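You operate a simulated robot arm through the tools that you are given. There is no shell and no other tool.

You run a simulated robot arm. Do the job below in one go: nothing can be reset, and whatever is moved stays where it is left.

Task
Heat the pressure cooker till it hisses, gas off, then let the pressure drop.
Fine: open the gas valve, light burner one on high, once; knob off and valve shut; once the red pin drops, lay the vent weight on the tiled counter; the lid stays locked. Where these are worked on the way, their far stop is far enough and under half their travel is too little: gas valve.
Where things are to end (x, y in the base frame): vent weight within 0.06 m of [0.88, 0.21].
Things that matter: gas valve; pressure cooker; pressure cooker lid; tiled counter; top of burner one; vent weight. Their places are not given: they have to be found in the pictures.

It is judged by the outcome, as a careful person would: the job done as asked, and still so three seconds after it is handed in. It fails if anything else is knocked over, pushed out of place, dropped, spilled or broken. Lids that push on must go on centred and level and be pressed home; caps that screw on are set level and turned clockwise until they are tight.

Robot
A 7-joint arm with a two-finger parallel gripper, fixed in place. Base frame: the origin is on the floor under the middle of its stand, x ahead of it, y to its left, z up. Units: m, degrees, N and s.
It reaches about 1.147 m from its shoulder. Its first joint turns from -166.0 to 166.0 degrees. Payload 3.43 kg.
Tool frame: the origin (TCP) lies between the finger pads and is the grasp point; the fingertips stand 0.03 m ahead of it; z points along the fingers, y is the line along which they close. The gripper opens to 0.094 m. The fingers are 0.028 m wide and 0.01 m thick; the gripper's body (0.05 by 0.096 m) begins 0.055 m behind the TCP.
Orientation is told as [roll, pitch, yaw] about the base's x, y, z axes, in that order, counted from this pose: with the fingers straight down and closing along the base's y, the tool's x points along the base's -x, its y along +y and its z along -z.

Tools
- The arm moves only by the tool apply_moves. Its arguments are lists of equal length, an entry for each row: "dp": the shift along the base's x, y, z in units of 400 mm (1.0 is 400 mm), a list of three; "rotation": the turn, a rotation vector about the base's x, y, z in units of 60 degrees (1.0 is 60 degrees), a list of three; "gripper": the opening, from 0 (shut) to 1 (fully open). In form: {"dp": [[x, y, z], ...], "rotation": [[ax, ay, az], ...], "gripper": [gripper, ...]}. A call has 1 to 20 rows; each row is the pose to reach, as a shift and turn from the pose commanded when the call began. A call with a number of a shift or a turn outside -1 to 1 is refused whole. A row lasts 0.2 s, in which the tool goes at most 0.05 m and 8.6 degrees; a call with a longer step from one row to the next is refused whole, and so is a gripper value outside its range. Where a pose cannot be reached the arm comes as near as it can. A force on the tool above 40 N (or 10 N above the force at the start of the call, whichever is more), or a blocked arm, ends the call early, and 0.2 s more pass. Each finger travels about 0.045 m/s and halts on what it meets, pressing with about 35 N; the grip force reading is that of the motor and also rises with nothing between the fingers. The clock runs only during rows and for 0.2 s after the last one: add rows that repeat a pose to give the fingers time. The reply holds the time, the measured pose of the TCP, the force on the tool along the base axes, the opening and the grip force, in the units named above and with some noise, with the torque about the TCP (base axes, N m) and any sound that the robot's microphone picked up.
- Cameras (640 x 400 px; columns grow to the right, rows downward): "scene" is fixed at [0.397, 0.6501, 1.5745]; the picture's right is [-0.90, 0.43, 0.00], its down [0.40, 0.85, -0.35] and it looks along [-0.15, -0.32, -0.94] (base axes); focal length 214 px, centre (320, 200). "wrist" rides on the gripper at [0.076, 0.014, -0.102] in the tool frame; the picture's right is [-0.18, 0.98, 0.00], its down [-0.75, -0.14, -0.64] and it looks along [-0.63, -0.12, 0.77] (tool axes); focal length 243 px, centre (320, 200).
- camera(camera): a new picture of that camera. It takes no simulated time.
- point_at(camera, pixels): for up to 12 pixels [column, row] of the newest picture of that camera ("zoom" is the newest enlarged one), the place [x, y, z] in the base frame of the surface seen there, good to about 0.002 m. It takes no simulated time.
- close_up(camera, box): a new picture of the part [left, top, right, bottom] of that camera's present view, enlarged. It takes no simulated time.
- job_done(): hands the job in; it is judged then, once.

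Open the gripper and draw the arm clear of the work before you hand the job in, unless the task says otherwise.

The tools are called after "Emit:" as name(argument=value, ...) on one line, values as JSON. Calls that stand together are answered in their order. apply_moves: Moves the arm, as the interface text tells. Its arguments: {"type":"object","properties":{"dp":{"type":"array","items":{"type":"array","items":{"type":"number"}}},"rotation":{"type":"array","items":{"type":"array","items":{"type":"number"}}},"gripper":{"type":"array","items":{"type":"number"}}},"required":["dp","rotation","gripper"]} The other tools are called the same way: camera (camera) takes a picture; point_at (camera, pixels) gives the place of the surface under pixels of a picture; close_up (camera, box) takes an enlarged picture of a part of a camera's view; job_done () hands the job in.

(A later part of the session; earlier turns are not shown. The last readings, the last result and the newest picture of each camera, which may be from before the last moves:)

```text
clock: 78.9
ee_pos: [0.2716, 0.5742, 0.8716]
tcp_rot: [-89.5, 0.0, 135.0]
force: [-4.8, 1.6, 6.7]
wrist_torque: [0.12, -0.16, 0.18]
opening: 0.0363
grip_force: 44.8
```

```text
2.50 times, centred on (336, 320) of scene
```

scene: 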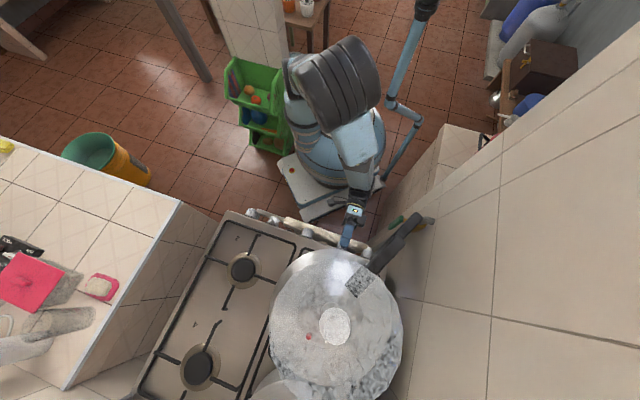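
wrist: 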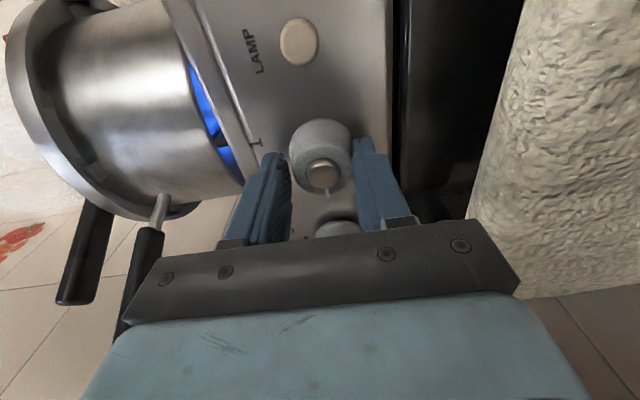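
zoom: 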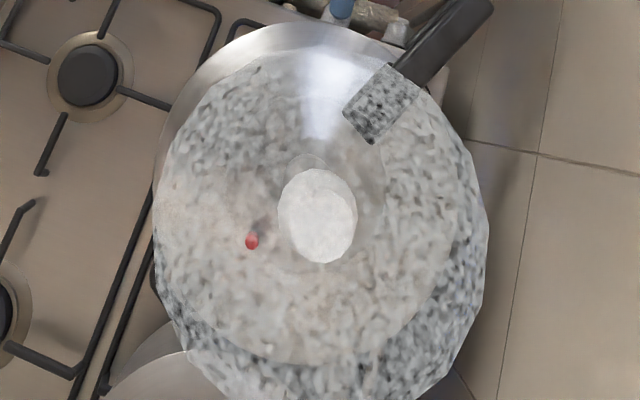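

The knob is now firmly gripped (0.0363 m, 45 N). The jet shows but the microphone hasn't reported a hiss, so I hold for two more seconds and listen.

Emit:
apply_moves(dp=[[0, 0, 0], [0, 0, 0], [0, 0, 0], [0, 0, 0], [0, 0, 0], [0, 0, 0], [0, 0, 0], [0, 0, 0], [0, 0, 0], [0, 0, 0]], rotation=[[0, 0, 0], [0, 0, 0], [0, 0, 0], [0, 0, 0], [0, 0, 0], [0, 0, 0], [0, 0, 0], [0, 0, 0], [0, 0, 0], [0, 0, 0]], gripper=[0.3, 0.3, 0.3, 0.3, 0.3, 0.3, 0.3, 0.3, 0.3, 0.3])

Emit:
camera(camera="scene")

```text
clock: 81.1
ee_pos: [0.2727, 0.5727, 0.8713]
tcp_rot: [-89.4, 0.1, 135.1]
force: [-6.0, 7.0, 22.5]
wrist_torque: [0.46, -0.5, 0.3]
opening: 0.0364
grip_force: 45.1
```

```text
taken
```

scene: 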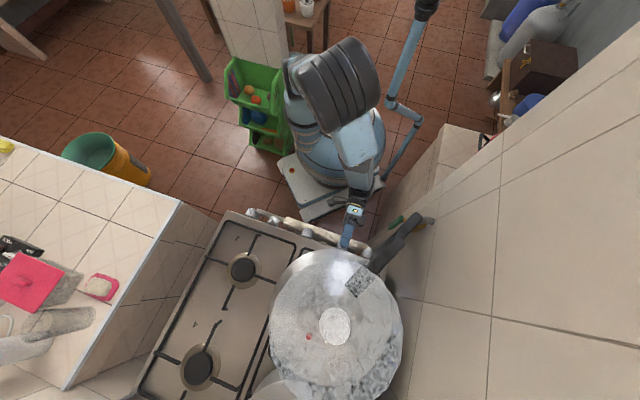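

No sound yet. I'll examine the white disc closely and measure its height to judge whether it is a steam jet from the vent.

Emit:
close_up(camera="scene", box=[295, 280, 375, 350])

Emit:
point_at(camera="scene", pixels=[[335, 325], [331, 312], [330, 306], [340, 335], [308, 336], [380, 330], [360, 285], [395, 345]])

Emit:
camera(camera="wrist")

```text
5.71 times, centred on (335, 315) of scene
```

zoom: 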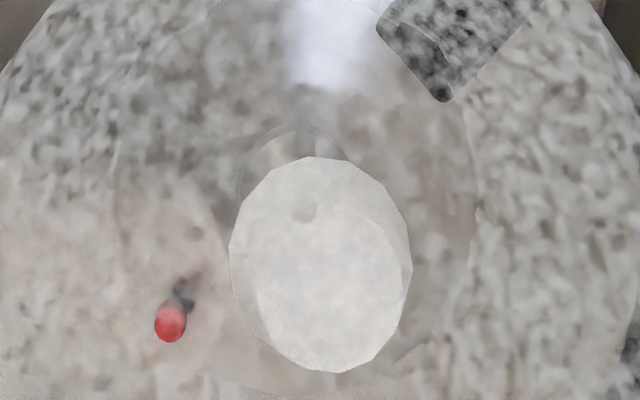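

```text
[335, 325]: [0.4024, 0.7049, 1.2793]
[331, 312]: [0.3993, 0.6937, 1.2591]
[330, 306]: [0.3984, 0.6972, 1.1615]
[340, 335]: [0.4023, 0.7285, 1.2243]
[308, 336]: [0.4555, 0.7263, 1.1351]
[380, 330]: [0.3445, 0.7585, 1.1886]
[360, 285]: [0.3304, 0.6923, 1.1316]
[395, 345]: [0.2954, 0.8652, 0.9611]
```

```text
taken
```

wrist: 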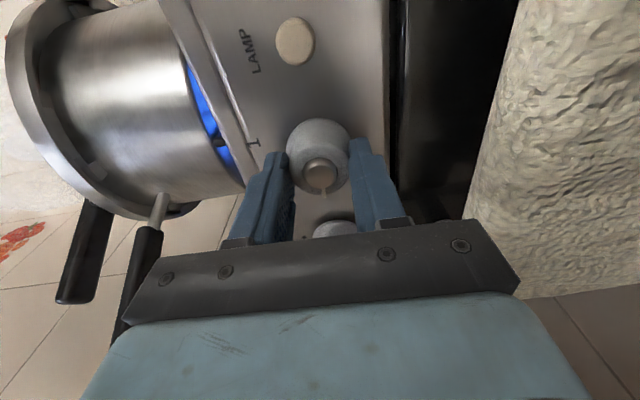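

The jet rises from the vent weight to z≈1.28, i.e. the weight is venting steam. I'll ease the vertical load on the knob by about 1.5 mm and listen a few seconds more before turning off.

Emit:
apply_moves(dp=[[0, 0, 0.002], [0, 0, 0.004], [0, 0, 0.004], [0, 0, 0.004], [0, 0, 0.004], [0, 0, 0.004], [0, 0, 0.004], [0, 0, 0.004], [0, 0, 0.004], [0, 0, 0.004], [0, 0, 0.004], [0, 0, 0.004], [0, 0, 0.004], [0, 0, 0.004], [0, 0, 0.004]], rotation=[[0, 0, 0], [0, 0, 0], [0, 0, 0], [0, 0, 0], [0, 0, 0], [0, 0, 0], [0, 0, 0], [0, 0, 0], [0, 0, 0], [0, 0, 0], [0, 0, 0], [0, 0, 0], [0, 0, 0], [0, 0, 0], [0, 0, 0]], gripper=[0.3, 0.3, 0.3, 0.3, 0.3, 0.3, 0.3, 0.3, 0.3, 0.3, 0.3, 0.3, 0.3, 0.3, 0.3])

Emit:
camera(camera="scene")

```text
clock: 83.9
ee_pos: [0.2733, 0.5726, 0.8727]
tcp_rot: [-89.0, 0.1, 135.0]
force: [-4.3, 3.7, -9.9]
wrist_torque: [-0.24, 0.24, 0.06]
opening: 0.0362
grip_force: 45.1
stopped in row 13: the force on the tool passed its limit at 40 N (the readings are from after the stop); the commanded pose is now the measured one
```

```text
taken
```

scene: 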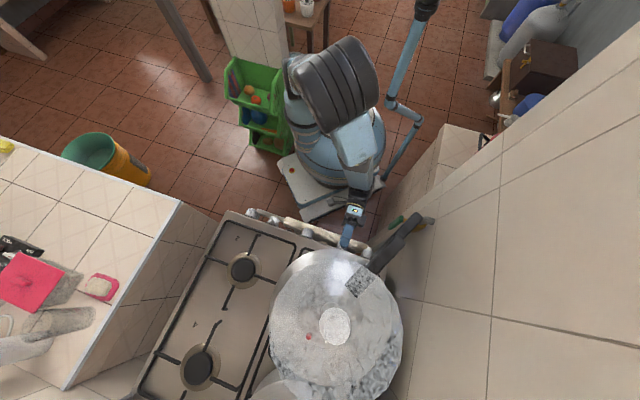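

Side load crept up and ended the wait, so I'll open the fingers around the knob to unload it, stay aligned, and listen a little longer since no hiss has been reported.

Emit:
apply_moves(dp=[[0, 0, 0], [0, 0, 0], [0, 0, 0], [0, 0, 0], [0, 0, 0], [0, 0, 0], [0, 0, 0], [0, 0, 0], [0, 0, 0], [0, 0, 0], [0, 0, 0], [0, 0, 0]], rotation=[[0, 0, 0], [0, 0, 0], [0, 0, 0], [0, 0, 0], [0, 0, 0], [0, 0, 0], [0, 0, 0], [0, 0, 0], [0, 0, 0], [0, 0, 0], [0, 0, 0], [0, 0, 0]], gripper=[0.5, 0.5, 0.5, 0.5, 0.5, 0.5, 0.5, 0.5, 0.5, 0.5, 0.5, 0.5])

Emit:
camera(camera="scene")

Emit:
close_up(camera="scene", box=[295, 280, 375, 350])

```text
clock: 86.5
ee_pos: [0.2721, 0.5739, 0.8728]
tcp_rot: [-89.1, 0.1, 135.0]
force: [0.3, 0.0, 0.1]
wrist_torque: [0.04, 0.0, 0.04]
opening: 0.0473
grip_force: 0.1
```

```text
taken
```

scene: 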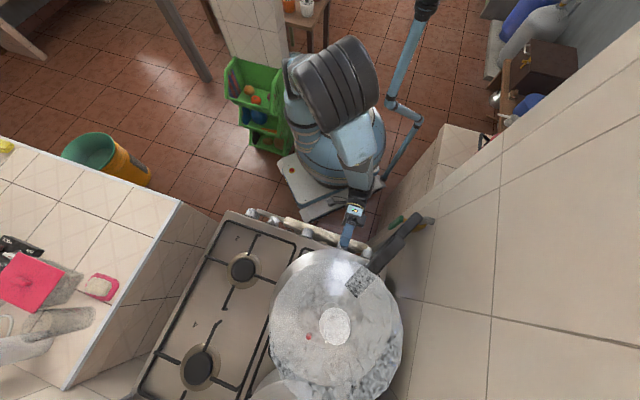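

```text
5.71 times, centred on (335, 315) of scene
```

zoom: 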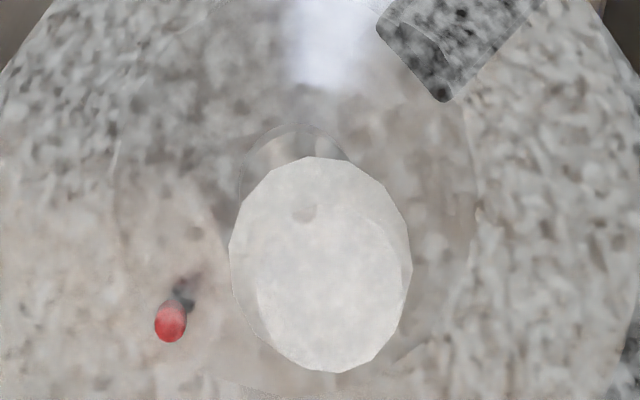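

Nothing has changed: pin up, steady jet from the weight, no sound reported. I'll wait a few more seconds, checking each time, before shutting off.

Emit:
apply_moves(dp=[[0, 0, 0], [0, 0, 0], [0, 0, 0], [0, 0, 0], [0, 0, 0], [0, 0, 0], [0, 0, 0], [0, 0, 0], [0, 0, 0], [0, 0, 0]], rotation=[[0, 0, 0], [0, 0, 0], [0, 0, 0], [0, 0, 0], [0, 0, 0], [0, 0, 0], [0, 0, 0], [0, 0, 0], [0, 0, 0], [0, 0, 0]], gripper=[0.5, 0.5, 0.5, 0.5, 0.5, 0.5, 0.5, 0.5, 0.5, 0.5])

Emit:
close_up(camera="scene", box=[240, 240, 432, 400])

Emit:
point_at(camera="scene", pixels=[[335, 325], [331, 312], [308, 336], [330, 306]])

```text
clock: 88.7
ee_pos: [0.273, 0.5728, 0.8727]
tcp_rot: [-89.2, 0.0, 135.1]
force: [-0.3, -0.9, -0.6]
wrist_torque: [0.03, 0.0, 0.01]
opening: 0.0469
grip_force: 0.0
```

```text
2.50 times, centred on (336, 320) of scene
```

zoom: 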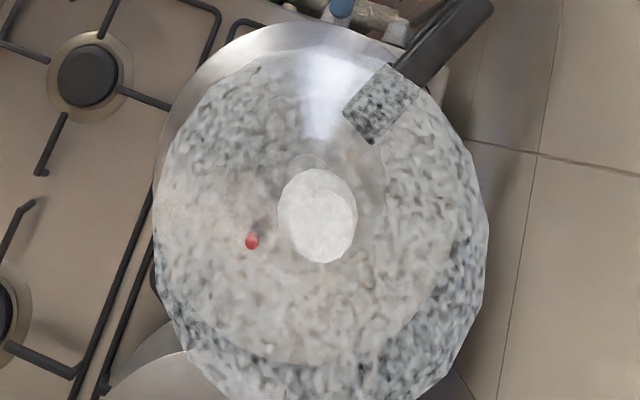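

```text
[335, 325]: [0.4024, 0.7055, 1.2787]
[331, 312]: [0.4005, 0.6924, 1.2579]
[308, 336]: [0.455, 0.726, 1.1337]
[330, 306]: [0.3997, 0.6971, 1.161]
```

Still the same steady jet. One more spell of four seconds costs little, so I listen once more.

Emit:
apply_moves(dp=[[0, 0, 0], [0, 0, 0], [0, 0, 0], [0, 0, 0], [0, 0, 0], [0, 0, 0], [0, 0, 0], [0, 0, 0], [0, 0, 0], [0, 0, 0], [0, 0, 0], [0, 0, 0], [0, 0, 0], [0, 0, 0], [0, 0, 0], [0, 0, 0], [0, 0, 0], [0, 0, 0], [0, 0, 0], [0, 0, 0]], rotation=[[0, 0, 0], [0, 0, 0], [0, 0, 0], [0, 0, 0], [0, 0, 0], [0, 0, 0], [0, 0, 0], [0, 0, 0], [0, 0, 0], [0, 0, 0], [0, 0, 0], [0, 0, 0], [0, 0, 0], [0, 0, 0], [0, 0, 0], [0, 0, 0], [0, 0, 0], [0, 0, 0], [0, 0, 0], [0, 0, 0]], gripper=[0.5, 0.5, 0.5, 0.5, 0.5, 0.5, 0.5, 0.5, 0.5, 0.5, 0.5, 0.5, 0.5, 0.5, 0.5, 0.5, 0.5, 0.5, 0.5, 0.5])

Emit:
close_up(camera="scene", box=[240, 240, 432, 400])

```text
clock: 92.9
ee_pos: [0.2734, 0.5731, 0.8735]
tcp_rot: [-89.2, 0.1, 135.1]
force: [-0.3, 0.2, 0.3]
wrist_torque: [-0.01, 0.01, 0.02]
opening: 0.0473
grip_force: 0.1
```

```text
2.50 times, centred on (336, 320) of scene
```

zoom: 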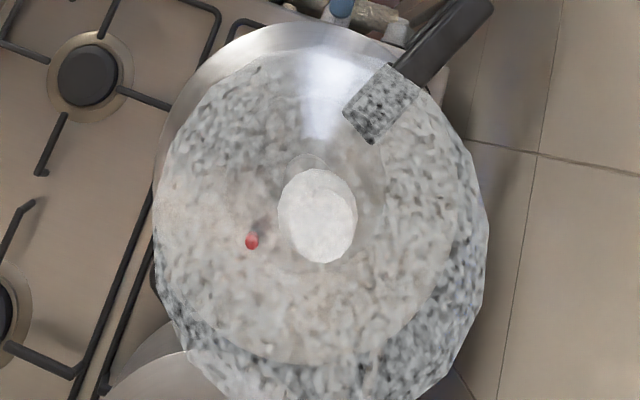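

The jet has been steady for over 17 s, so the cooker is at its full venting state: I'll turn the gas off now. I grip the knob and turn it back clockwise the first 60°.

Emit:
apply_moves(dp=[[0, 0, 0], [0, 0, 0], [0, 0, 0], [0, 0, 0], [0, 0, 0], [0, 0, 0], [0, 0, 0], [0, 0, 0], [0, 0, 0], [0, 0, 0]], rotation=[[0, 0, 0], [0, 0, 0], [0.0884, 0.0884, 0], [0.177, 0.177, 0], [0.265, 0.265, 0], [0.3536, 0.3536, 0], [0.442, 0.442, 0], [0.53, 0.53, 0], [0.619, 0.619, 0], [0.707, 0.707, 0]], gripper=[0.3, 0.3, 0.3, 0.3, 0.3, 0.3, 0.3, 0.3, 0.3, 0.3])

Emit:
camera(camera="wrist")

```text
clock: 95.1
ee_pos: [0.2736, 0.5742, 0.8728]
tcp_rot: [-88.7, -60.0, 134.6]
force: [-5.2, -9.0, -36.1]
wrist_torque: [-0.8, 0.73, -0.05]
opening: 0.0364
grip_force: 44.9
```

```text
taken
```

wrist: 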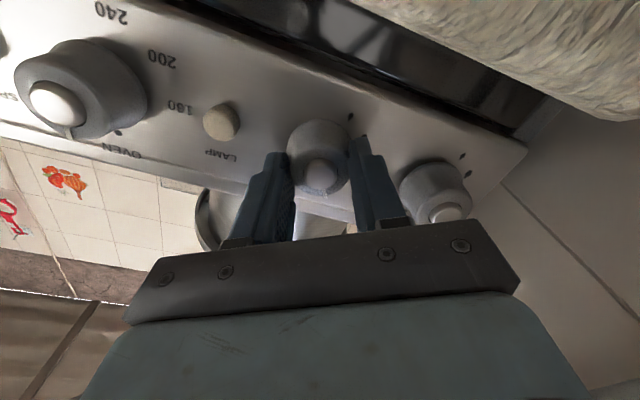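

The hand rolled 60° with a vertical side load of 36 N. I'll zoom to see whether the knob's tick went with it.

Emit:
close_up(camera="wrist", box=[220, 60, 440, 220])

```text
2.50 times, centred on (330, 140) of wrist
```

zoom: 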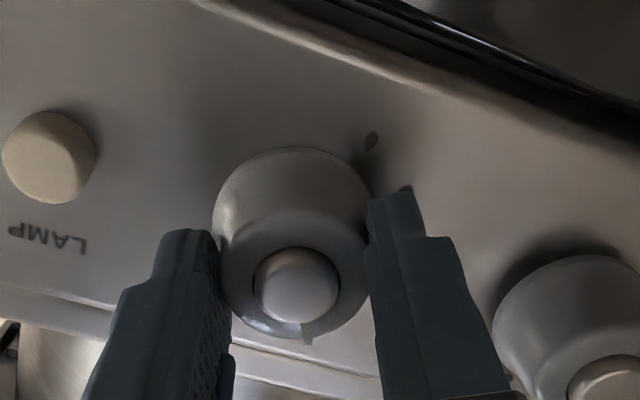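

The tick is still fixed to the hand, so the knob has come back 60°. I'll relieve the side load by 2 mm and turn the remaining 30° to off.

Emit:
apply_moves(dp=[[0, 0, -0.003], [0, 0, -0.005], [0, 0, -0.005], [0, 0, -0.005], [0, 0, -0.005], [0, 0, -0.005]], rotation=[[0.0, 0.0, 0], [0.0884, 0.0884, 0], [0.177, 0.177, 0], [0.265, 0.265, 0], [0.3536, 0.3536, 0], [0.371, 0.371, 0]], gripper=[0.3, 0.3, 0.3, 0.3, 0.3, 0.3])

Emit:
close_up(camera="wrist", box=[220, 60, 440, 220])

Emit:
close_up(camera="scene", box=[240, 240, 432, 400])

```text
clock: 96.5
ee_pos: [0.2737, 0.5728, 0.8733]
tcp_rot: [97.4, -88.4, -51.6]
force: [1.8, -4.5, 4.9]
wrist_torque: [-0.26, -0.67, -0.18]
opening: 0.0363
grip_force: 44.9
```

```text
2.50 times, centred on (330, 140) of wrist
```

zoom: 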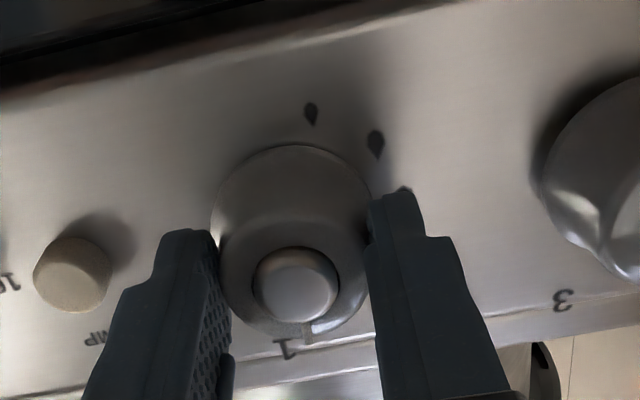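

```text
2.50 times, centred on (336, 320) of scene
```

zoom: 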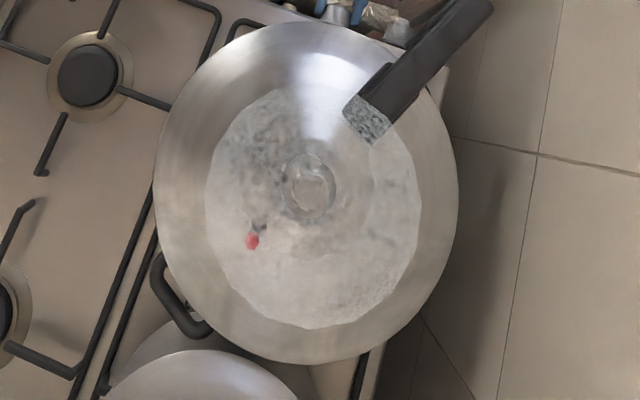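

The jet is gone and the haze is fading, so the flame is out; the 0.66 N m torque suggests the knob is against its off stop. I'll release, back off and check the knob.

Emit:
apply_moves(dp=[[0, 0, 0], [0, 0, 0], [-0.065, -0.065, 0], [-0.13, -0.13, 0]], rotation=[[0, 0, 0], [0, 0, 0], [0, 0, 0], [0, 0, 0]], gripper=[0.64, 0.64, 0.64, 0.64])

Emit:
camera(camera="wrist")

Emit:
close_up(camera="wrist", box=[250, 50, 480, 170])

```text
clock: 97.5
ee_pos: [0.2221, 0.5187, 0.8724]
tcp_rot: [92.9, -88.5, -47.2]
force: [0.2, 0.1, 1.0]
wrist_torque: [0.02, -0.04, 0.02]
opening: 0.0603
grip_force: 0.1
```

```text
taken
```

wrist: 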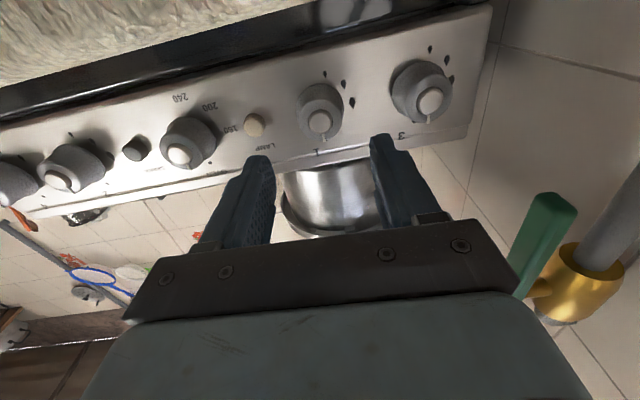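

```text
2.78 times, centred on (365, 110) of wrist
```

zoom: 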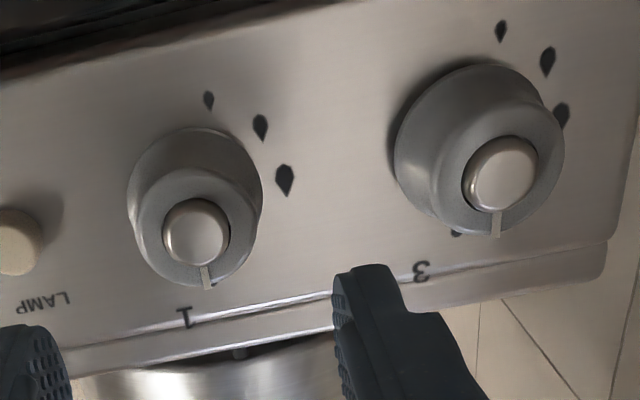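

Knob 1's tick points at its off dot just as before, and knob 3 is untouched. Next I shut the gas valve, retracing the known route: up first, then untilt.

Emit:
apply_moves(dp=[[0, 0, 0.11], [0, 0, 0.22], [0.01, 0, 0.32]], rotation=[[0, 0, 0], [0, 0, 0], [0, 0, 0]], gripper=[0.3, 0, 0])

Emit:
apply_moves(dp=[[0, 0, 0.01], [0, 0, 0.02], [0, 0, 0.03], [0, 0, 0.04], [0, 0, 0.05], [0, 0, 0.06], [0, 0, 0.07], [0, 0, 0.08]], rotation=[[-0.0884, 0.0884, 0], [-0.177, 0.177, 0], [-0.265, 0.265, 0], [-0.3536, 0.3536, 0], [-0.442, 0.442, 0], [-0.53, 0.53, 0], [-0.619, 0.619, 0], [-0.707, 0.707, 0]], gripper=[0, 0, 0, 0, 0, 0, 0, 0])

Emit:
camera(camera="wrist")

```text
clock: 98.3
ee_pos: [0.2246, 0.5218, 1.0001]
tcp_rot: [90.8, -88.6, -44.9]
force: [0.6, -0.6, 0.0]
wrist_torque: [0.02, 0.01, 0.03]
opening: 0.0
grip_force: 7.5
```

```text
clock: 100.1
ee_pos: [0.2244, 0.522, 1.0314]
tcp_rot: [1.7, -30.0, 43.4]
force: [1.2, 1.3, -1.0]
wrist_torque: [0.02, -0.03, -0.01]
opening: 0.0001
grip_force: 33.0
```

```text
taken
```

wrist: 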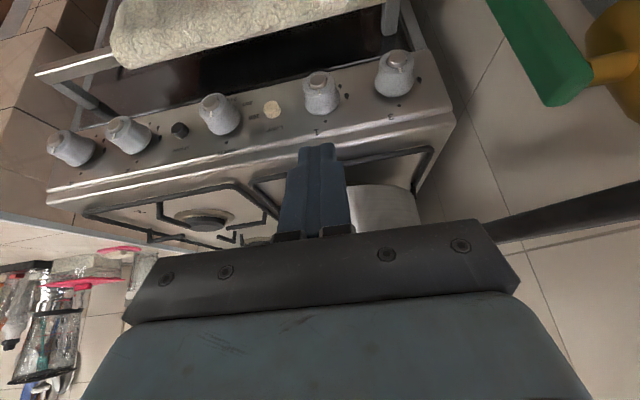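

Fingers are at 30° tilt now and all knobs read off. I'll finish the untilt while drawing back and up, then yaw towards the valve orientation.

Emit:
apply_moves(dp=[[0.013, -0.056, 0.0845], [0.026, -0.112, 0.169], [0.038, -0.168, 0.2535], [0.051, -0.224, 0.338], [0.064, -0.28, 0.4225]], rotation=[[-0.0687, 0.0727, 0], [-0.1374, 0.1453, 0], [-0.206, 0.218, 0], [-0.2748, 0.2906, 0], [-0.3435, 0.3633, 0]], gripper=[0, 0, 0, 0, 0])

Emit:
apply_moves(dp=[[0, 0, 0], [0, 0, 0], [0, 0, 0], [0, 0, 0], [0, 0, 0], [0, 0, 0], [0, 0, 0], [0, 0, 0]], rotation=[[0, 0, -0.125], [0, 0, -0.25], [0, 0, -0.375], [0, 0, -0.5], [0, 0, -0.625], [0, 0, -0.75], [0, 0, -0.875], [0, 0, -1]], gripper=[0, 0, 0, 0, 0, 0, 0, 0])

Emit:
apply_moves(dp=[[0, 0, 0], [0, 0, 0], [0, 0, 0], [0, 0, 0]], rotation=[[0, 0, -0.12], [0, 0, -0.24], [0, 0, -0.36], [0, 0, -0.475]], gripper=[0, 0, 0, 0])

```text
clock: 101.3
ee_pos: [0.2484, 0.4072, 1.2003]
tcp_rot: [1.8, 0.1, 43.4]
force: [-0.3, 0.5, 0.2]
wrist_torque: [0.0, -0.01, 0.0]
opening: 0.0
grip_force: 33.1
```

```text
clock: 103.1
ee_pos: [0.2507, 0.4097, 1.1997]
tcp_rot: [1.6, -0.1, -16.7]
force: [0.4, 0.1, -0.5]
wrist_torque: [-0.01, 0.03, 0.0]
opening: 0.0001
grip_force: 33.0
```

```text
clock: 104.1
ee_pos: [0.2508, 0.4091, 1.1999]
tcp_rot: [1.5, 0.0, -45.3]
force: [0.1, 0.5, -0.2]
wrist_torque: [0.02, -0.01, 0.03]
opening: 0.0
grip_force: 33.2
```

The hand is fingers-down with yaw −45°. To close the valve I'll come in beside the lever's stove side with the tool 20° below horizontal (so the wrist stays above the knobs); first I tilt 60° while moving over.

Emit:
apply_moves(dp=[[0.001, 0.027, -0.031], [0.002, 0.054, -0.0625], [0.0035, 0.081, -0.094], [0.005, 0.1075, -0.125], [0.006, 0.134, -0.156], [0.007, 0.161, -0.1875], [0.008, 0.188, -0.219], [0.0095, 0.215, -0.25]], rotation=[[0.0884, 0.0884, 0.004], [0.177, 0.177, 0.008], [0.265, 0.265, 0.012], [0.3536, 0.3536, 0.016], [0.442, 0.442, 0.02], [0.53, 0.53, 0.024], [0.619, 0.619, 0.027], [0.707, 0.707, 0.03]], gripper=[0, 0, 0, 0, 0, 0, 0, 0])

Emit:
camera(camera="wrist")

Emit:
camera(camera="scene")

```text
clock: 105.9
ee_pos: [0.2559, 0.4939, 1.1008]
tcp_rot: [3.2, 60.0, -42.3]
force: [-0.7, -0.3, -0.5]
wrist_torque: [-0.03, -0.04, -0.02]
opening: 0.0
grip_force: 33.1
```

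```text
taken
```

wrist: 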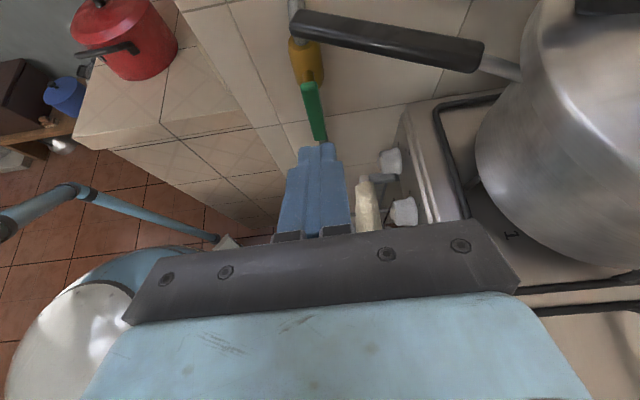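

```text
taken
```

scene: 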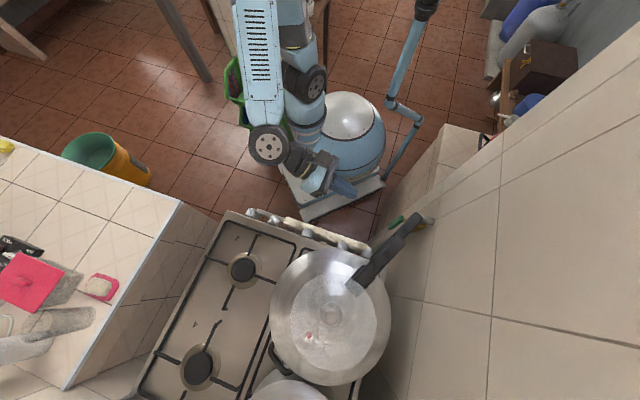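

No flame is left under the cooker, and the lever at (313,110) still hangs down. I'll tilt 10° more and lower to a standoff on the stove side of the lever.

Emit:
apply_moves(dp=[[-0.002, 0.026, -0.0875], [-0.0045, 0.052, -0.175], [-0.007, 0.078, -0.2625], [-0.009, 0.1035, -0.35]], rotation=[[0.0295, 0.0295, 0], [0.059, 0.059, 0], [0.0885, 0.0885, 0], [0.118, 0.118, 0]], gripper=[0, 0, 0, 0])

Emit:
camera(camera="wrist")

Emit:
close_up(camera="scene", box=[300, 150, 460, 260])

```text
clock: 106.9
ee_pos: [0.248, 0.5375, 0.9613]
tcp_rot: [4.7, 69.9, -40.8]
force: [-0.5, -0.6, -0.4]
wrist_torque: [0.01, -0.02, 0.0]
opening: 0.0001
grip_force: 32.8
```

```text
taken
```

wrist: 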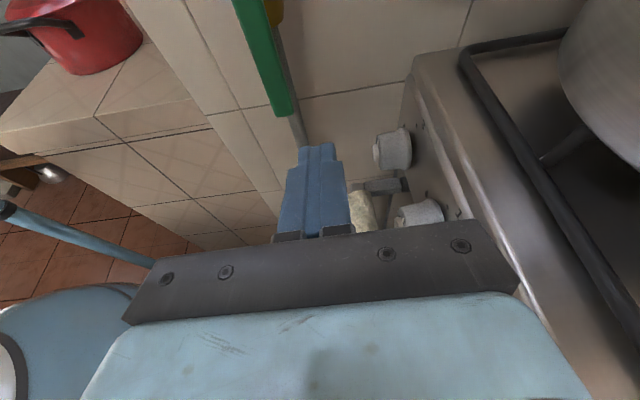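

```text
3.64 times, centred on (380, 205) of scene
```

zoom: 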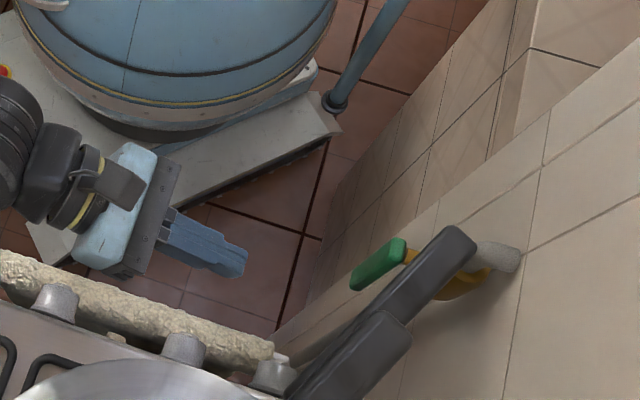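

The fingers are lined up beside the lever, whose lower end shows at (283,112). I'll advance towards the wall so the closed fingers stand just to the stove side of it.

Emit:
apply_moves(dp=[[-0.053, 0.053, -0.009], [-0.106, 0.106, -0.018], [-0.16, 0.16, -0.027], [-0.2127, 0.2127, -0.036]], rotation=[[0, 0, 0], [0, 0, 0], [0, 0, 0], [0, 0, 0]], gripper=[0, 0, 0, 0])

Emit:
camera(camera="wrist")

Emit:
close_up(camera="scene", box=[340, 170, 450, 250])

```text
clock: 107.9
ee_pos: [0.1632, 0.6207, 0.9463]
tcp_rot: [4.6, 70.0, -41.0]
force: [0.3, -0.1, 0.0]
wrist_torque: [0.03, -0.01, -0.03]
opening: 0.0
grip_force: 32.7
```

```text
taken
```

wrist: 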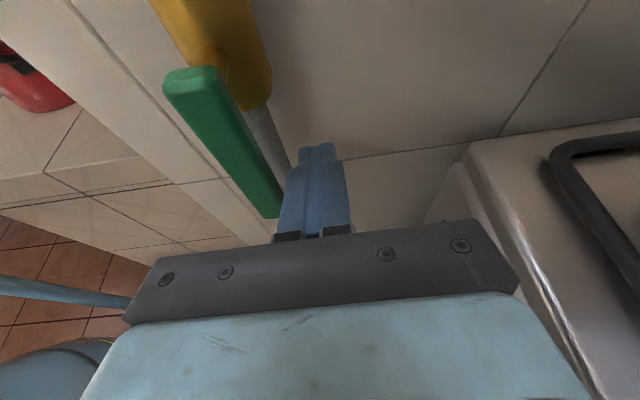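

```text
5.00 times, centred on (395, 210) of scene
```

zoom: 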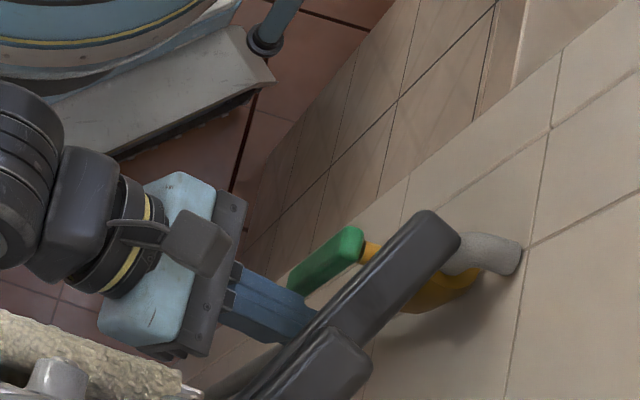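

The fingers are on the stove side of the lever, about 2 cm from it. I'll sweep them along the arc, pushing the lever away and up to its closed, crosswise position.

Emit:
apply_moves(dp=[[-0.0341, -0.0341, 0.002], [-0.045, -0.045, -0.002], [-0.0567, -0.0567, -0.0065], [-0.0695, -0.0695, -0.0075], [-0.0822, -0.0822, -0.0068], [-0.0955, -0.0955, -0.003], [-0.1087, -0.1087, 0.003], [-0.1217, -0.1217, 0.0125], [-0.1344, -0.1344, 0.0235], [-0.146, -0.146, 0.039], [-0.1559, -0.1559, 0.056], [-0.1638, -0.1638, 0.0765], [-0.1702, -0.1702, 0.098], [-0.1729, -0.1729, 0.1105]], rotation=[[0, 0, 0], [0, 0, 0], [0, 0, 0], [0, 0, 0], [0, 0, 0], [0, 0, 0], [0, 0, 0], [0, 0, 0], [0, 0, 0], [0, 0, 0], [0, 0, 0], [0, 0, 0], [0, 0, 0], [0, 0, 0]], gripper=[0, 0, 0, 0, 0, 0, 0, 0, 0, 0, 0, 0, 0, 0])

Emit:
camera(camera="wrist")

Emit:
close_up(camera="scene", box=[340, 150, 460, 250])

```text
clock: 110.7
ee_pos: [0.1008, 0.5504, 0.9797]
tcp_rot: [3.5, 69.3, -42.2]
force: [3.4, -1.2, -9.8]
wrist_torque: [-0.14, 0.04, 0.15]
opening: 0.0001
grip_force: 32.9
stopped in row 14: the force on the tool passed its limit at 71 N (the readings are from after the stop); the commanded pose is now the measured one
```

```text
taken
```

wrist: 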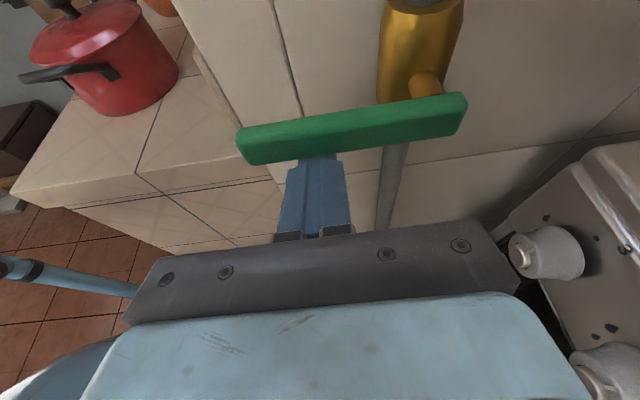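

```text
4.00 times, centred on (400, 200) of scene
```

zoom: 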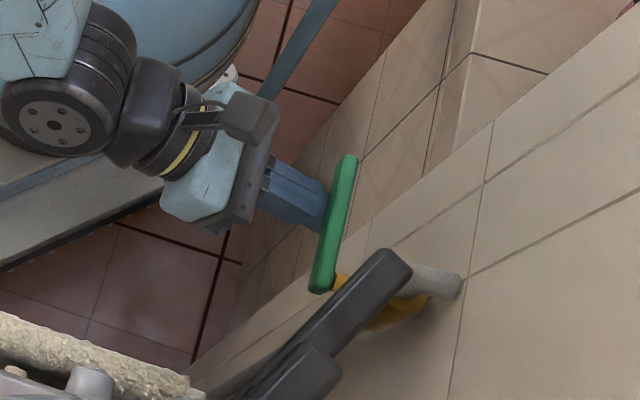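

The lever is crosswise again and the 71 N at the last row shows it reached its stop. I'll measure both ends of the lever to check that it is level like at the start.

Emit:
point_at(camera="wrist", pixels=[[245, 140], [260, 145], [350, 125], [440, 105], [460, 100]])

Emit:
point_at(camera="scene", pixels=[[404, 205], [408, 192], [401, 219]])

```text
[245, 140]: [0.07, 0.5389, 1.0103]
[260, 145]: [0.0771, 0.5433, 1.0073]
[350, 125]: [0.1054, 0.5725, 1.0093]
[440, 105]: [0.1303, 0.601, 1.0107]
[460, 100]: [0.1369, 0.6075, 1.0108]
```

```text
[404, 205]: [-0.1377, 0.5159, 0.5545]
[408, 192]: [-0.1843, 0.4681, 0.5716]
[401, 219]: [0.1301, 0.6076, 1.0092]
```

Both ends are at z≈1.010, so the lever is level and closed as at the start. I'll drop off it by 1 cm, draw back from the wall, and rise.

Emit:
apply_moves(dp=[[0, 0, -0.03], [0.06, -0.06, -0.03], [0.13, -0.13, -0.03], [0.2, -0.2, -0.03], [0.27, -0.27, -0.03], [0.27, -0.27, 0.09], [0.27, -0.27, 0.21], [0.27, -0.27, 0.33], [0.27, -0.27, 0.45], [0.27, -0.27, 0.55]], rotation=[[0, 0, 0], [0, 0, 0], [0, 0, 0], [0, 0, 0], [0, 0, 0], [0, 0, 0], [0, 0, 0], [0, 0, 0], [0, 0, 0], [0, 0, 0]], gripper=[0, 0, 0, 0, 0, 0, 0, 0, 0, 0])

Emit:
camera(camera="scene")

Emit:
camera(camera="wrist")

Emit:
close_up(camera="scene", box=[280, 270, 380, 350])

```text
clock: 112.9
ee_pos: [0.2088, 0.4421, 1.2039]
tcp_rot: [3.6, 69.3, -42.0]
force: [0.5, 0.1, -0.1]
wrist_torque: [-0.01, 0.0, -0.01]
opening: 0.0
grip_force: 33.2
```

```text
taken
```

scene: 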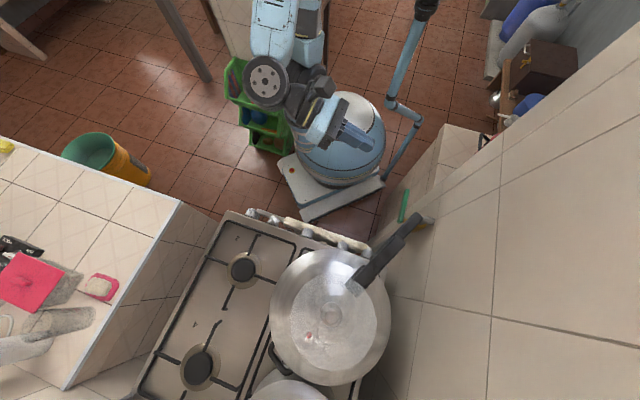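

```text
taken
```

wrist: 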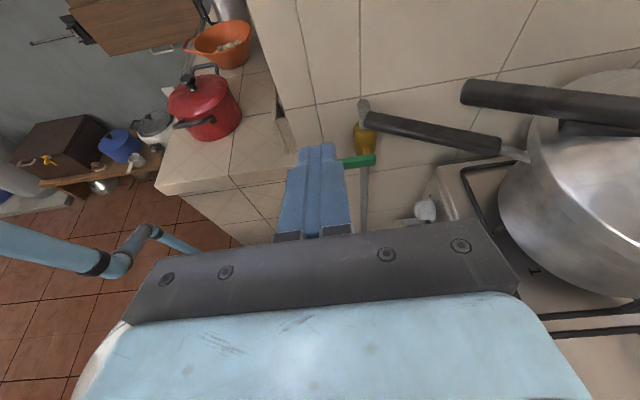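

```text
5.00 times, centred on (330, 310) of scene
```

zoom: 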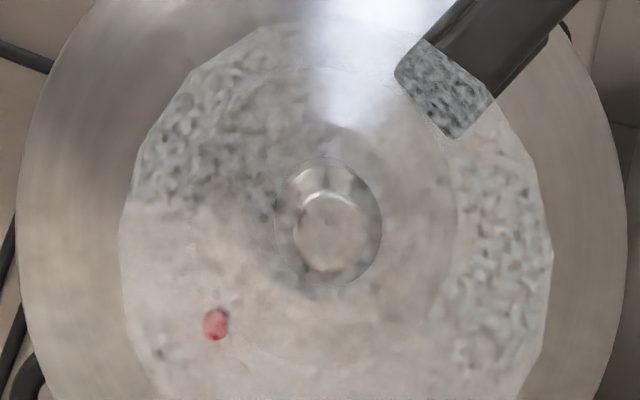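

The green lever is crosswise again in the scene view, and the pin at (308,335) has lost its shadow. I'll measure the pin's height: it was 1.121 down and 1.134 up.

Emit:
point_at(camera="scene", pixels=[[308, 335], [307, 334], [309, 336], [331, 312], [326, 303], [337, 320]])

Emit:
close_up(camera="scene", box=[315, 290, 350, 325])

```text
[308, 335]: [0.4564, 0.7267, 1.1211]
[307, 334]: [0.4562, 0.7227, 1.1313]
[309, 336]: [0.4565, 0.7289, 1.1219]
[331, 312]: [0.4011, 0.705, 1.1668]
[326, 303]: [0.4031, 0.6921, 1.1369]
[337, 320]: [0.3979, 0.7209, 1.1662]
```

```text
11.43 times, centred on (332, 308) of scene
```

zoom: 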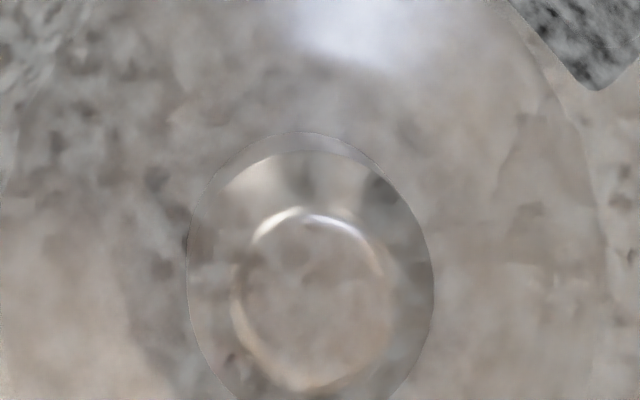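

The pin is back down at z=1.121, its starting height, so the pressure has dropped. I'll untilt the hand to fingers-down while rising to go above the lid.

Emit:
apply_moves(dp=[[0.01, 0, 0.03], [0.02, 0, 0.06], [0.03, 0, 0.09], [0.04, 0, 0.12], [0.05, 0, 0.15], [0.06, 0, 0.18], [0.07, 0, 0.21], [0.08, 0, 0.24]], rotation=[[-0.0836, -0.0929, 0], [-0.167, -0.186, 0], [-0.251, -0.279, 0], [-0.3345, -0.3715, 0], [-0.418, -0.464, 0], [-0.502, -0.557, 0], [-0.585, -0.65, 0], [-0.669, -0.743, 0]], gripper=[0, 0, 0, 0, 0, 0, 0, 0])

Emit:
apply_moves(dp=[[0, 0, 0], [0, 0, 0]], rotation=[[-0.07, -0.05, 0], [-0.148, -0.075, 0]], gripper=[0.7, 0.7])

```text
clock: 114.7
ee_pos: [0.241, 0.444, 1.2954]
tcp_rot: [3.7, 9.2, -41.9]
force: [0.1, 0.2, -0.2]
wrist_torque: [-0.01, -0.03, -0.02]
opening: 0.0004
grip_force: 33.2
```

```text
clock: 115.3
ee_pos: [0.2406, 0.4436, 1.296]
tcp_rot: [0.0, 0.0, -42.3]
force: [-0.1, 0.6, 0.8]
wrist_torque: [0.01, 0.01, 0.02]
opening: 0.0504
grip_force: 0.1
```

The hand is upright now. I'll yaw to +15° (so the fingers close across the line between handle and pin) while moving to a viewing place over the lid.

Emit:
apply_moves(dp=[[0.0223, 0.08, 0], [0.0446, 0.16, 0], [0.067, 0.24, 0], [0.0892, 0.32, 0], [0.1116, 0.4, -0.015], [0.134, 0.48, -0.03], [0.156, 0.561, -0.045], [0.1785, 0.641, -0.065]], rotation=[[0, 0, 0.119], [0, 0, 0.238], [0, 0, 0.357], [0, 0, 0.476], [0, 0, 0.595], [0, 0, 0.714], [0, 0, 0.833], [0, 0, 0.95]], gripper=[0.7, 0.7, 0.7, 0.7, 0.7, 0.7, 0.7, 0.7])

Emit:
camera(camera="wrist")

Emit:
camera(camera="scene")

```text
clock: 117.1
ee_pos: [0.3087, 0.6992, 1.2701]
tcp_rot: [0.2, 0.1, 14.7]
force: [0.1, -1.2, 1.1]
wrist_torque: [0.04, 0.01, 0.01]
opening: 0.066
grip_force: 0.0
```

```text
taken
```

wrist: 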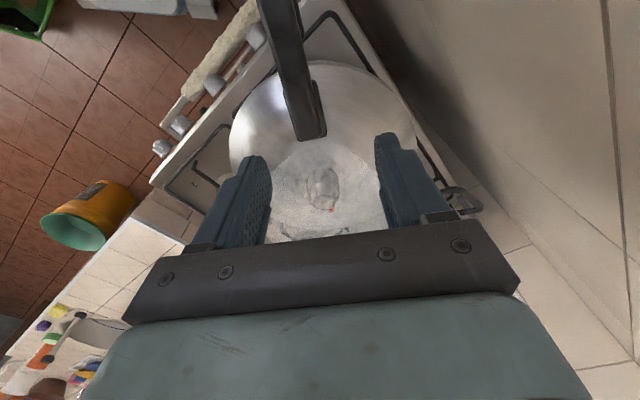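

```text
taken
```

scene: 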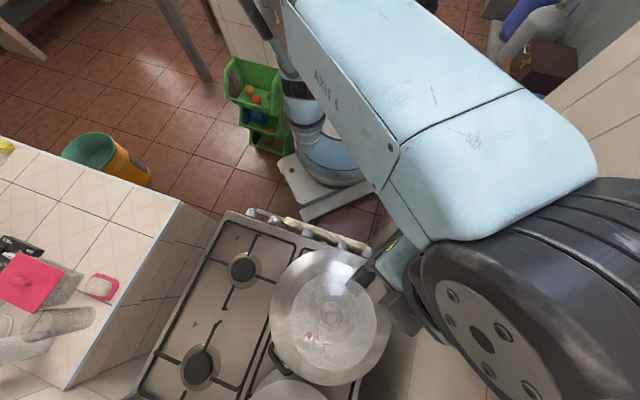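

The weight is visible at (322,188) between the fingers, with the pin at (331,210). I'll zoom in and measure its shape; the haze is still thin over the lid.

Emit:
close_up(camera="wrist", box=[270, 130, 390, 240])

Emit:
point_at(camera="wrist", pixels=[[322, 180], [322, 172], [310, 190], [335, 190], [324, 200], [331, 211], [322, 206], [300, 190], [350, 190], [322, 165], [308, 200], [337, 200]])

```text
3.64 times, centred on (330, 185) of wrist
```

zoom: 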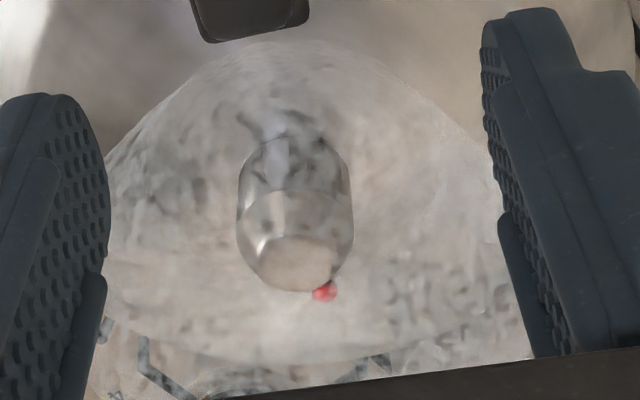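

```text
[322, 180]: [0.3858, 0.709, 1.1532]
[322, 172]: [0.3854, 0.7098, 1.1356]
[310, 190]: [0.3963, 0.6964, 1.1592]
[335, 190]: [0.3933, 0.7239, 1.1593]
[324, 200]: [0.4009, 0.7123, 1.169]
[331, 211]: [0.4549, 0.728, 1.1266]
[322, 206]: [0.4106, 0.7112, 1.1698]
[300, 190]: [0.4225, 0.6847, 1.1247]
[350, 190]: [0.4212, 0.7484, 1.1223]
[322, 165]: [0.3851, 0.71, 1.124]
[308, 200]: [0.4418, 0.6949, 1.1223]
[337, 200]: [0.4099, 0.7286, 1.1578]
```

The weight is a cylinder about 0.037 m across, centred near (0.403,0.710), from z≈1.124 up to a bevelled top at 1.168. I'll move directly above it with the fingers open.

Emit:
apply_moves(dp=[[0.079, 0.009, -0.03], [0.157, 0.018, -0.06], [0.236, 0.027, -0.09], [0.236, 0.027, -0.09]], rotation=[[0, 0, 0], [0, 0, 0], [0, 0, 0], [0, 0, 0]], gripper=[0.7, 0.7, 0.7, 0.7])

Emit:
camera(camera="wrist")

Emit:
camera(camera="scene")

```text
clock: 118.1
ee_pos: [0.4046, 0.7119, 1.2342]
tcp_rot: [0.1, 0.1, 14.8]
force: [-0.4, -0.3, -0.2]
wrist_torque: [0.02, 0.02, -0.02]
opening: 0.0656
grip_force: 0.1
```

```text
taken
```

wrist: 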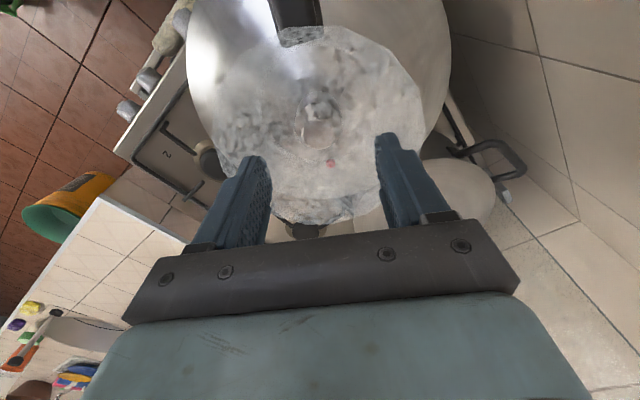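

```text
taken
```

scene: 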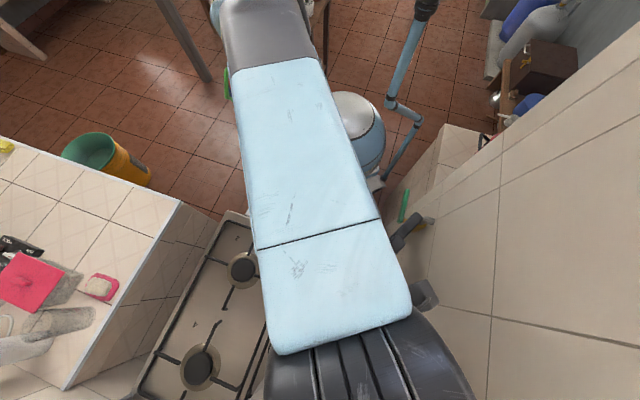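

The weight shows at (318,128), in line with the middle between the fingers. I'll measure its outline again from here to refine the centre.

Emit:
close_up(camera="wrist", box=[270, 80, 380, 190])

Emit:
point_at(camera="wrist", pixels=[[318, 136], [308, 136], [328, 136], [318, 146], [318, 122], [304, 125], [333, 122], [318, 105], [331, 162], [318, 140], [310, 146], [326, 146]])

```text
3.64 times, centred on (325, 135) of wrist
```

zoom: 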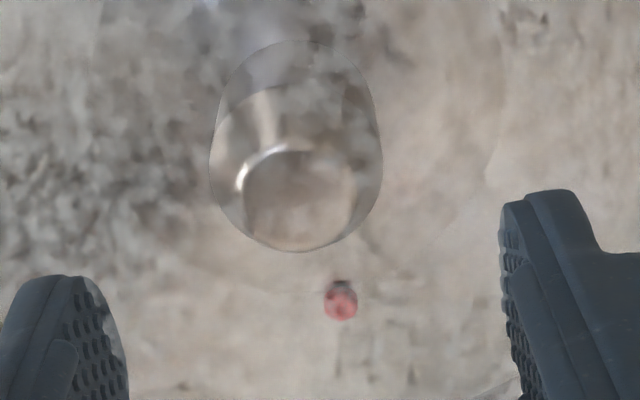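

```text
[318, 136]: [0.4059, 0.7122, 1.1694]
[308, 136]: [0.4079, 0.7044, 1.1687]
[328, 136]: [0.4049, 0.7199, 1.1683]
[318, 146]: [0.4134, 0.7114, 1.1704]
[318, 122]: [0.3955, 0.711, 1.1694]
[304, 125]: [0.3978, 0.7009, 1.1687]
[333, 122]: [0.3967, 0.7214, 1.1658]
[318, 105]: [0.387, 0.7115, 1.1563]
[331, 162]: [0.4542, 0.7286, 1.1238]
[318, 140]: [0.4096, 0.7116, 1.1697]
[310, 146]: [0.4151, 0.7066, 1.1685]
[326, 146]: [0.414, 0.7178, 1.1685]
```

The top disc is centred at about (0.405,0.712), matching the TCP at (0.4046,0.7119). I'll lower so the fingertips stop about 5 mm above the lid, then look.

Emit:
apply_moves(dp=[[0, 0, -0.05], [0, 0, -0.1], [0, 0, -0.15], [0, 0, -0.1905], [0, 0, -0.1905]], rotation=[[0, 0, 0], [0, 0, 0], [0, 0, 0], [0, 0, 0], [0, 0, 0]], gripper=[0.7, 0.7, 0.7, 0.7, 0.7])

Emit:
camera(camera="wrist")

```text
clock: 119.3
ee_pos: [0.4047, 0.7115, 1.1573]
tcp_rot: [0.2, 0.1, 14.7]
force: [-0.1, 0.8, 0.1]
wrist_torque: [0.0, 0.01, 0.0]
opening: 0.0656
grip_force: 0.1
```

```text
taken
```

wrist: 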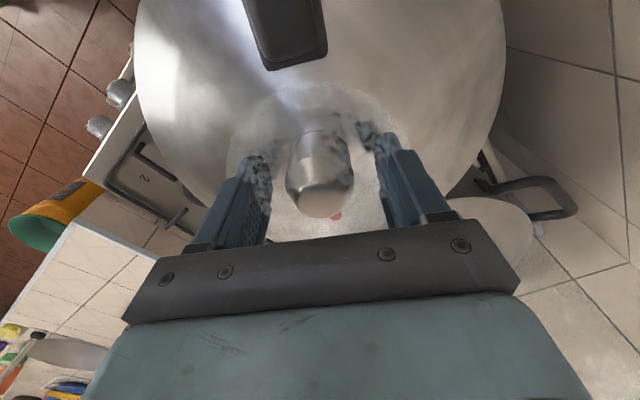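

No contact force, and the weight sits between the fingers at (320,175). I'll check once more that the pin (336,215) is down before closing.

Emit:
close_up(camera="wrist", box=[270, 110, 390, 230])

Emit:
point_at(camera="wrist", pixels=[[335, 216], [338, 214], [345, 205], [320, 200], [320, 150]])

```text
3.33 times, centred on (330, 170) of wrist
```

zoom: 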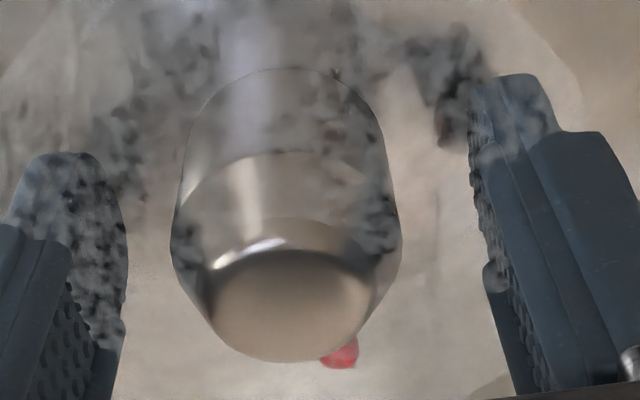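

```text
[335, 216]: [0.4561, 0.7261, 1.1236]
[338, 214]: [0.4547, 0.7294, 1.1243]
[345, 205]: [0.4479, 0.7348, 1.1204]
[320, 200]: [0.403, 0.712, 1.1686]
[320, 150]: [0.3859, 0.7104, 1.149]
```

The pin's top is at 1.124, only 3 mm above the lid (1.134 when up), so it is down. I'll close the fingers on the weight.

Emit:
apply_moves(dp=[[0, 0, 0], [0, 0, 0], [0, 0, 0], [0, 0, 0]], rotation=[[0, 0, 0], [0, 0, 0], [0, 0, 0], [0, 0, 0]], gripper=[0.3, 0.3, 0.3, 0.3])

Emit:
camera(camera="wrist")

```text
clock: 120.3
ee_pos: [0.4042, 0.709, 1.1576]
tcp_rot: [0.1, 0.0, 14.8]
force: [-0.4, -0.8, -0.2]
wrist_torque: [0.01, 0.02, -0.01]
opening: 0.0369
grip_force: 35.2
```

```text
taken
```

wrist: 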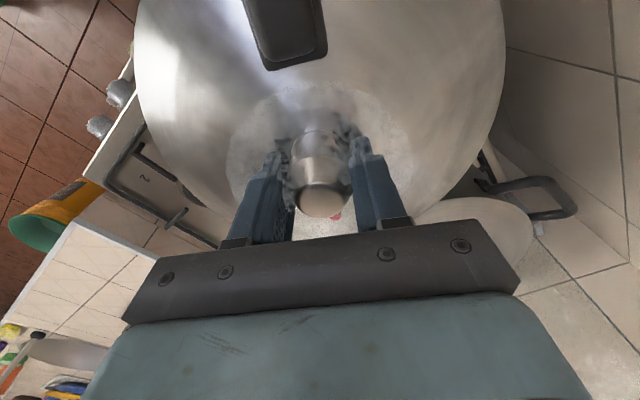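

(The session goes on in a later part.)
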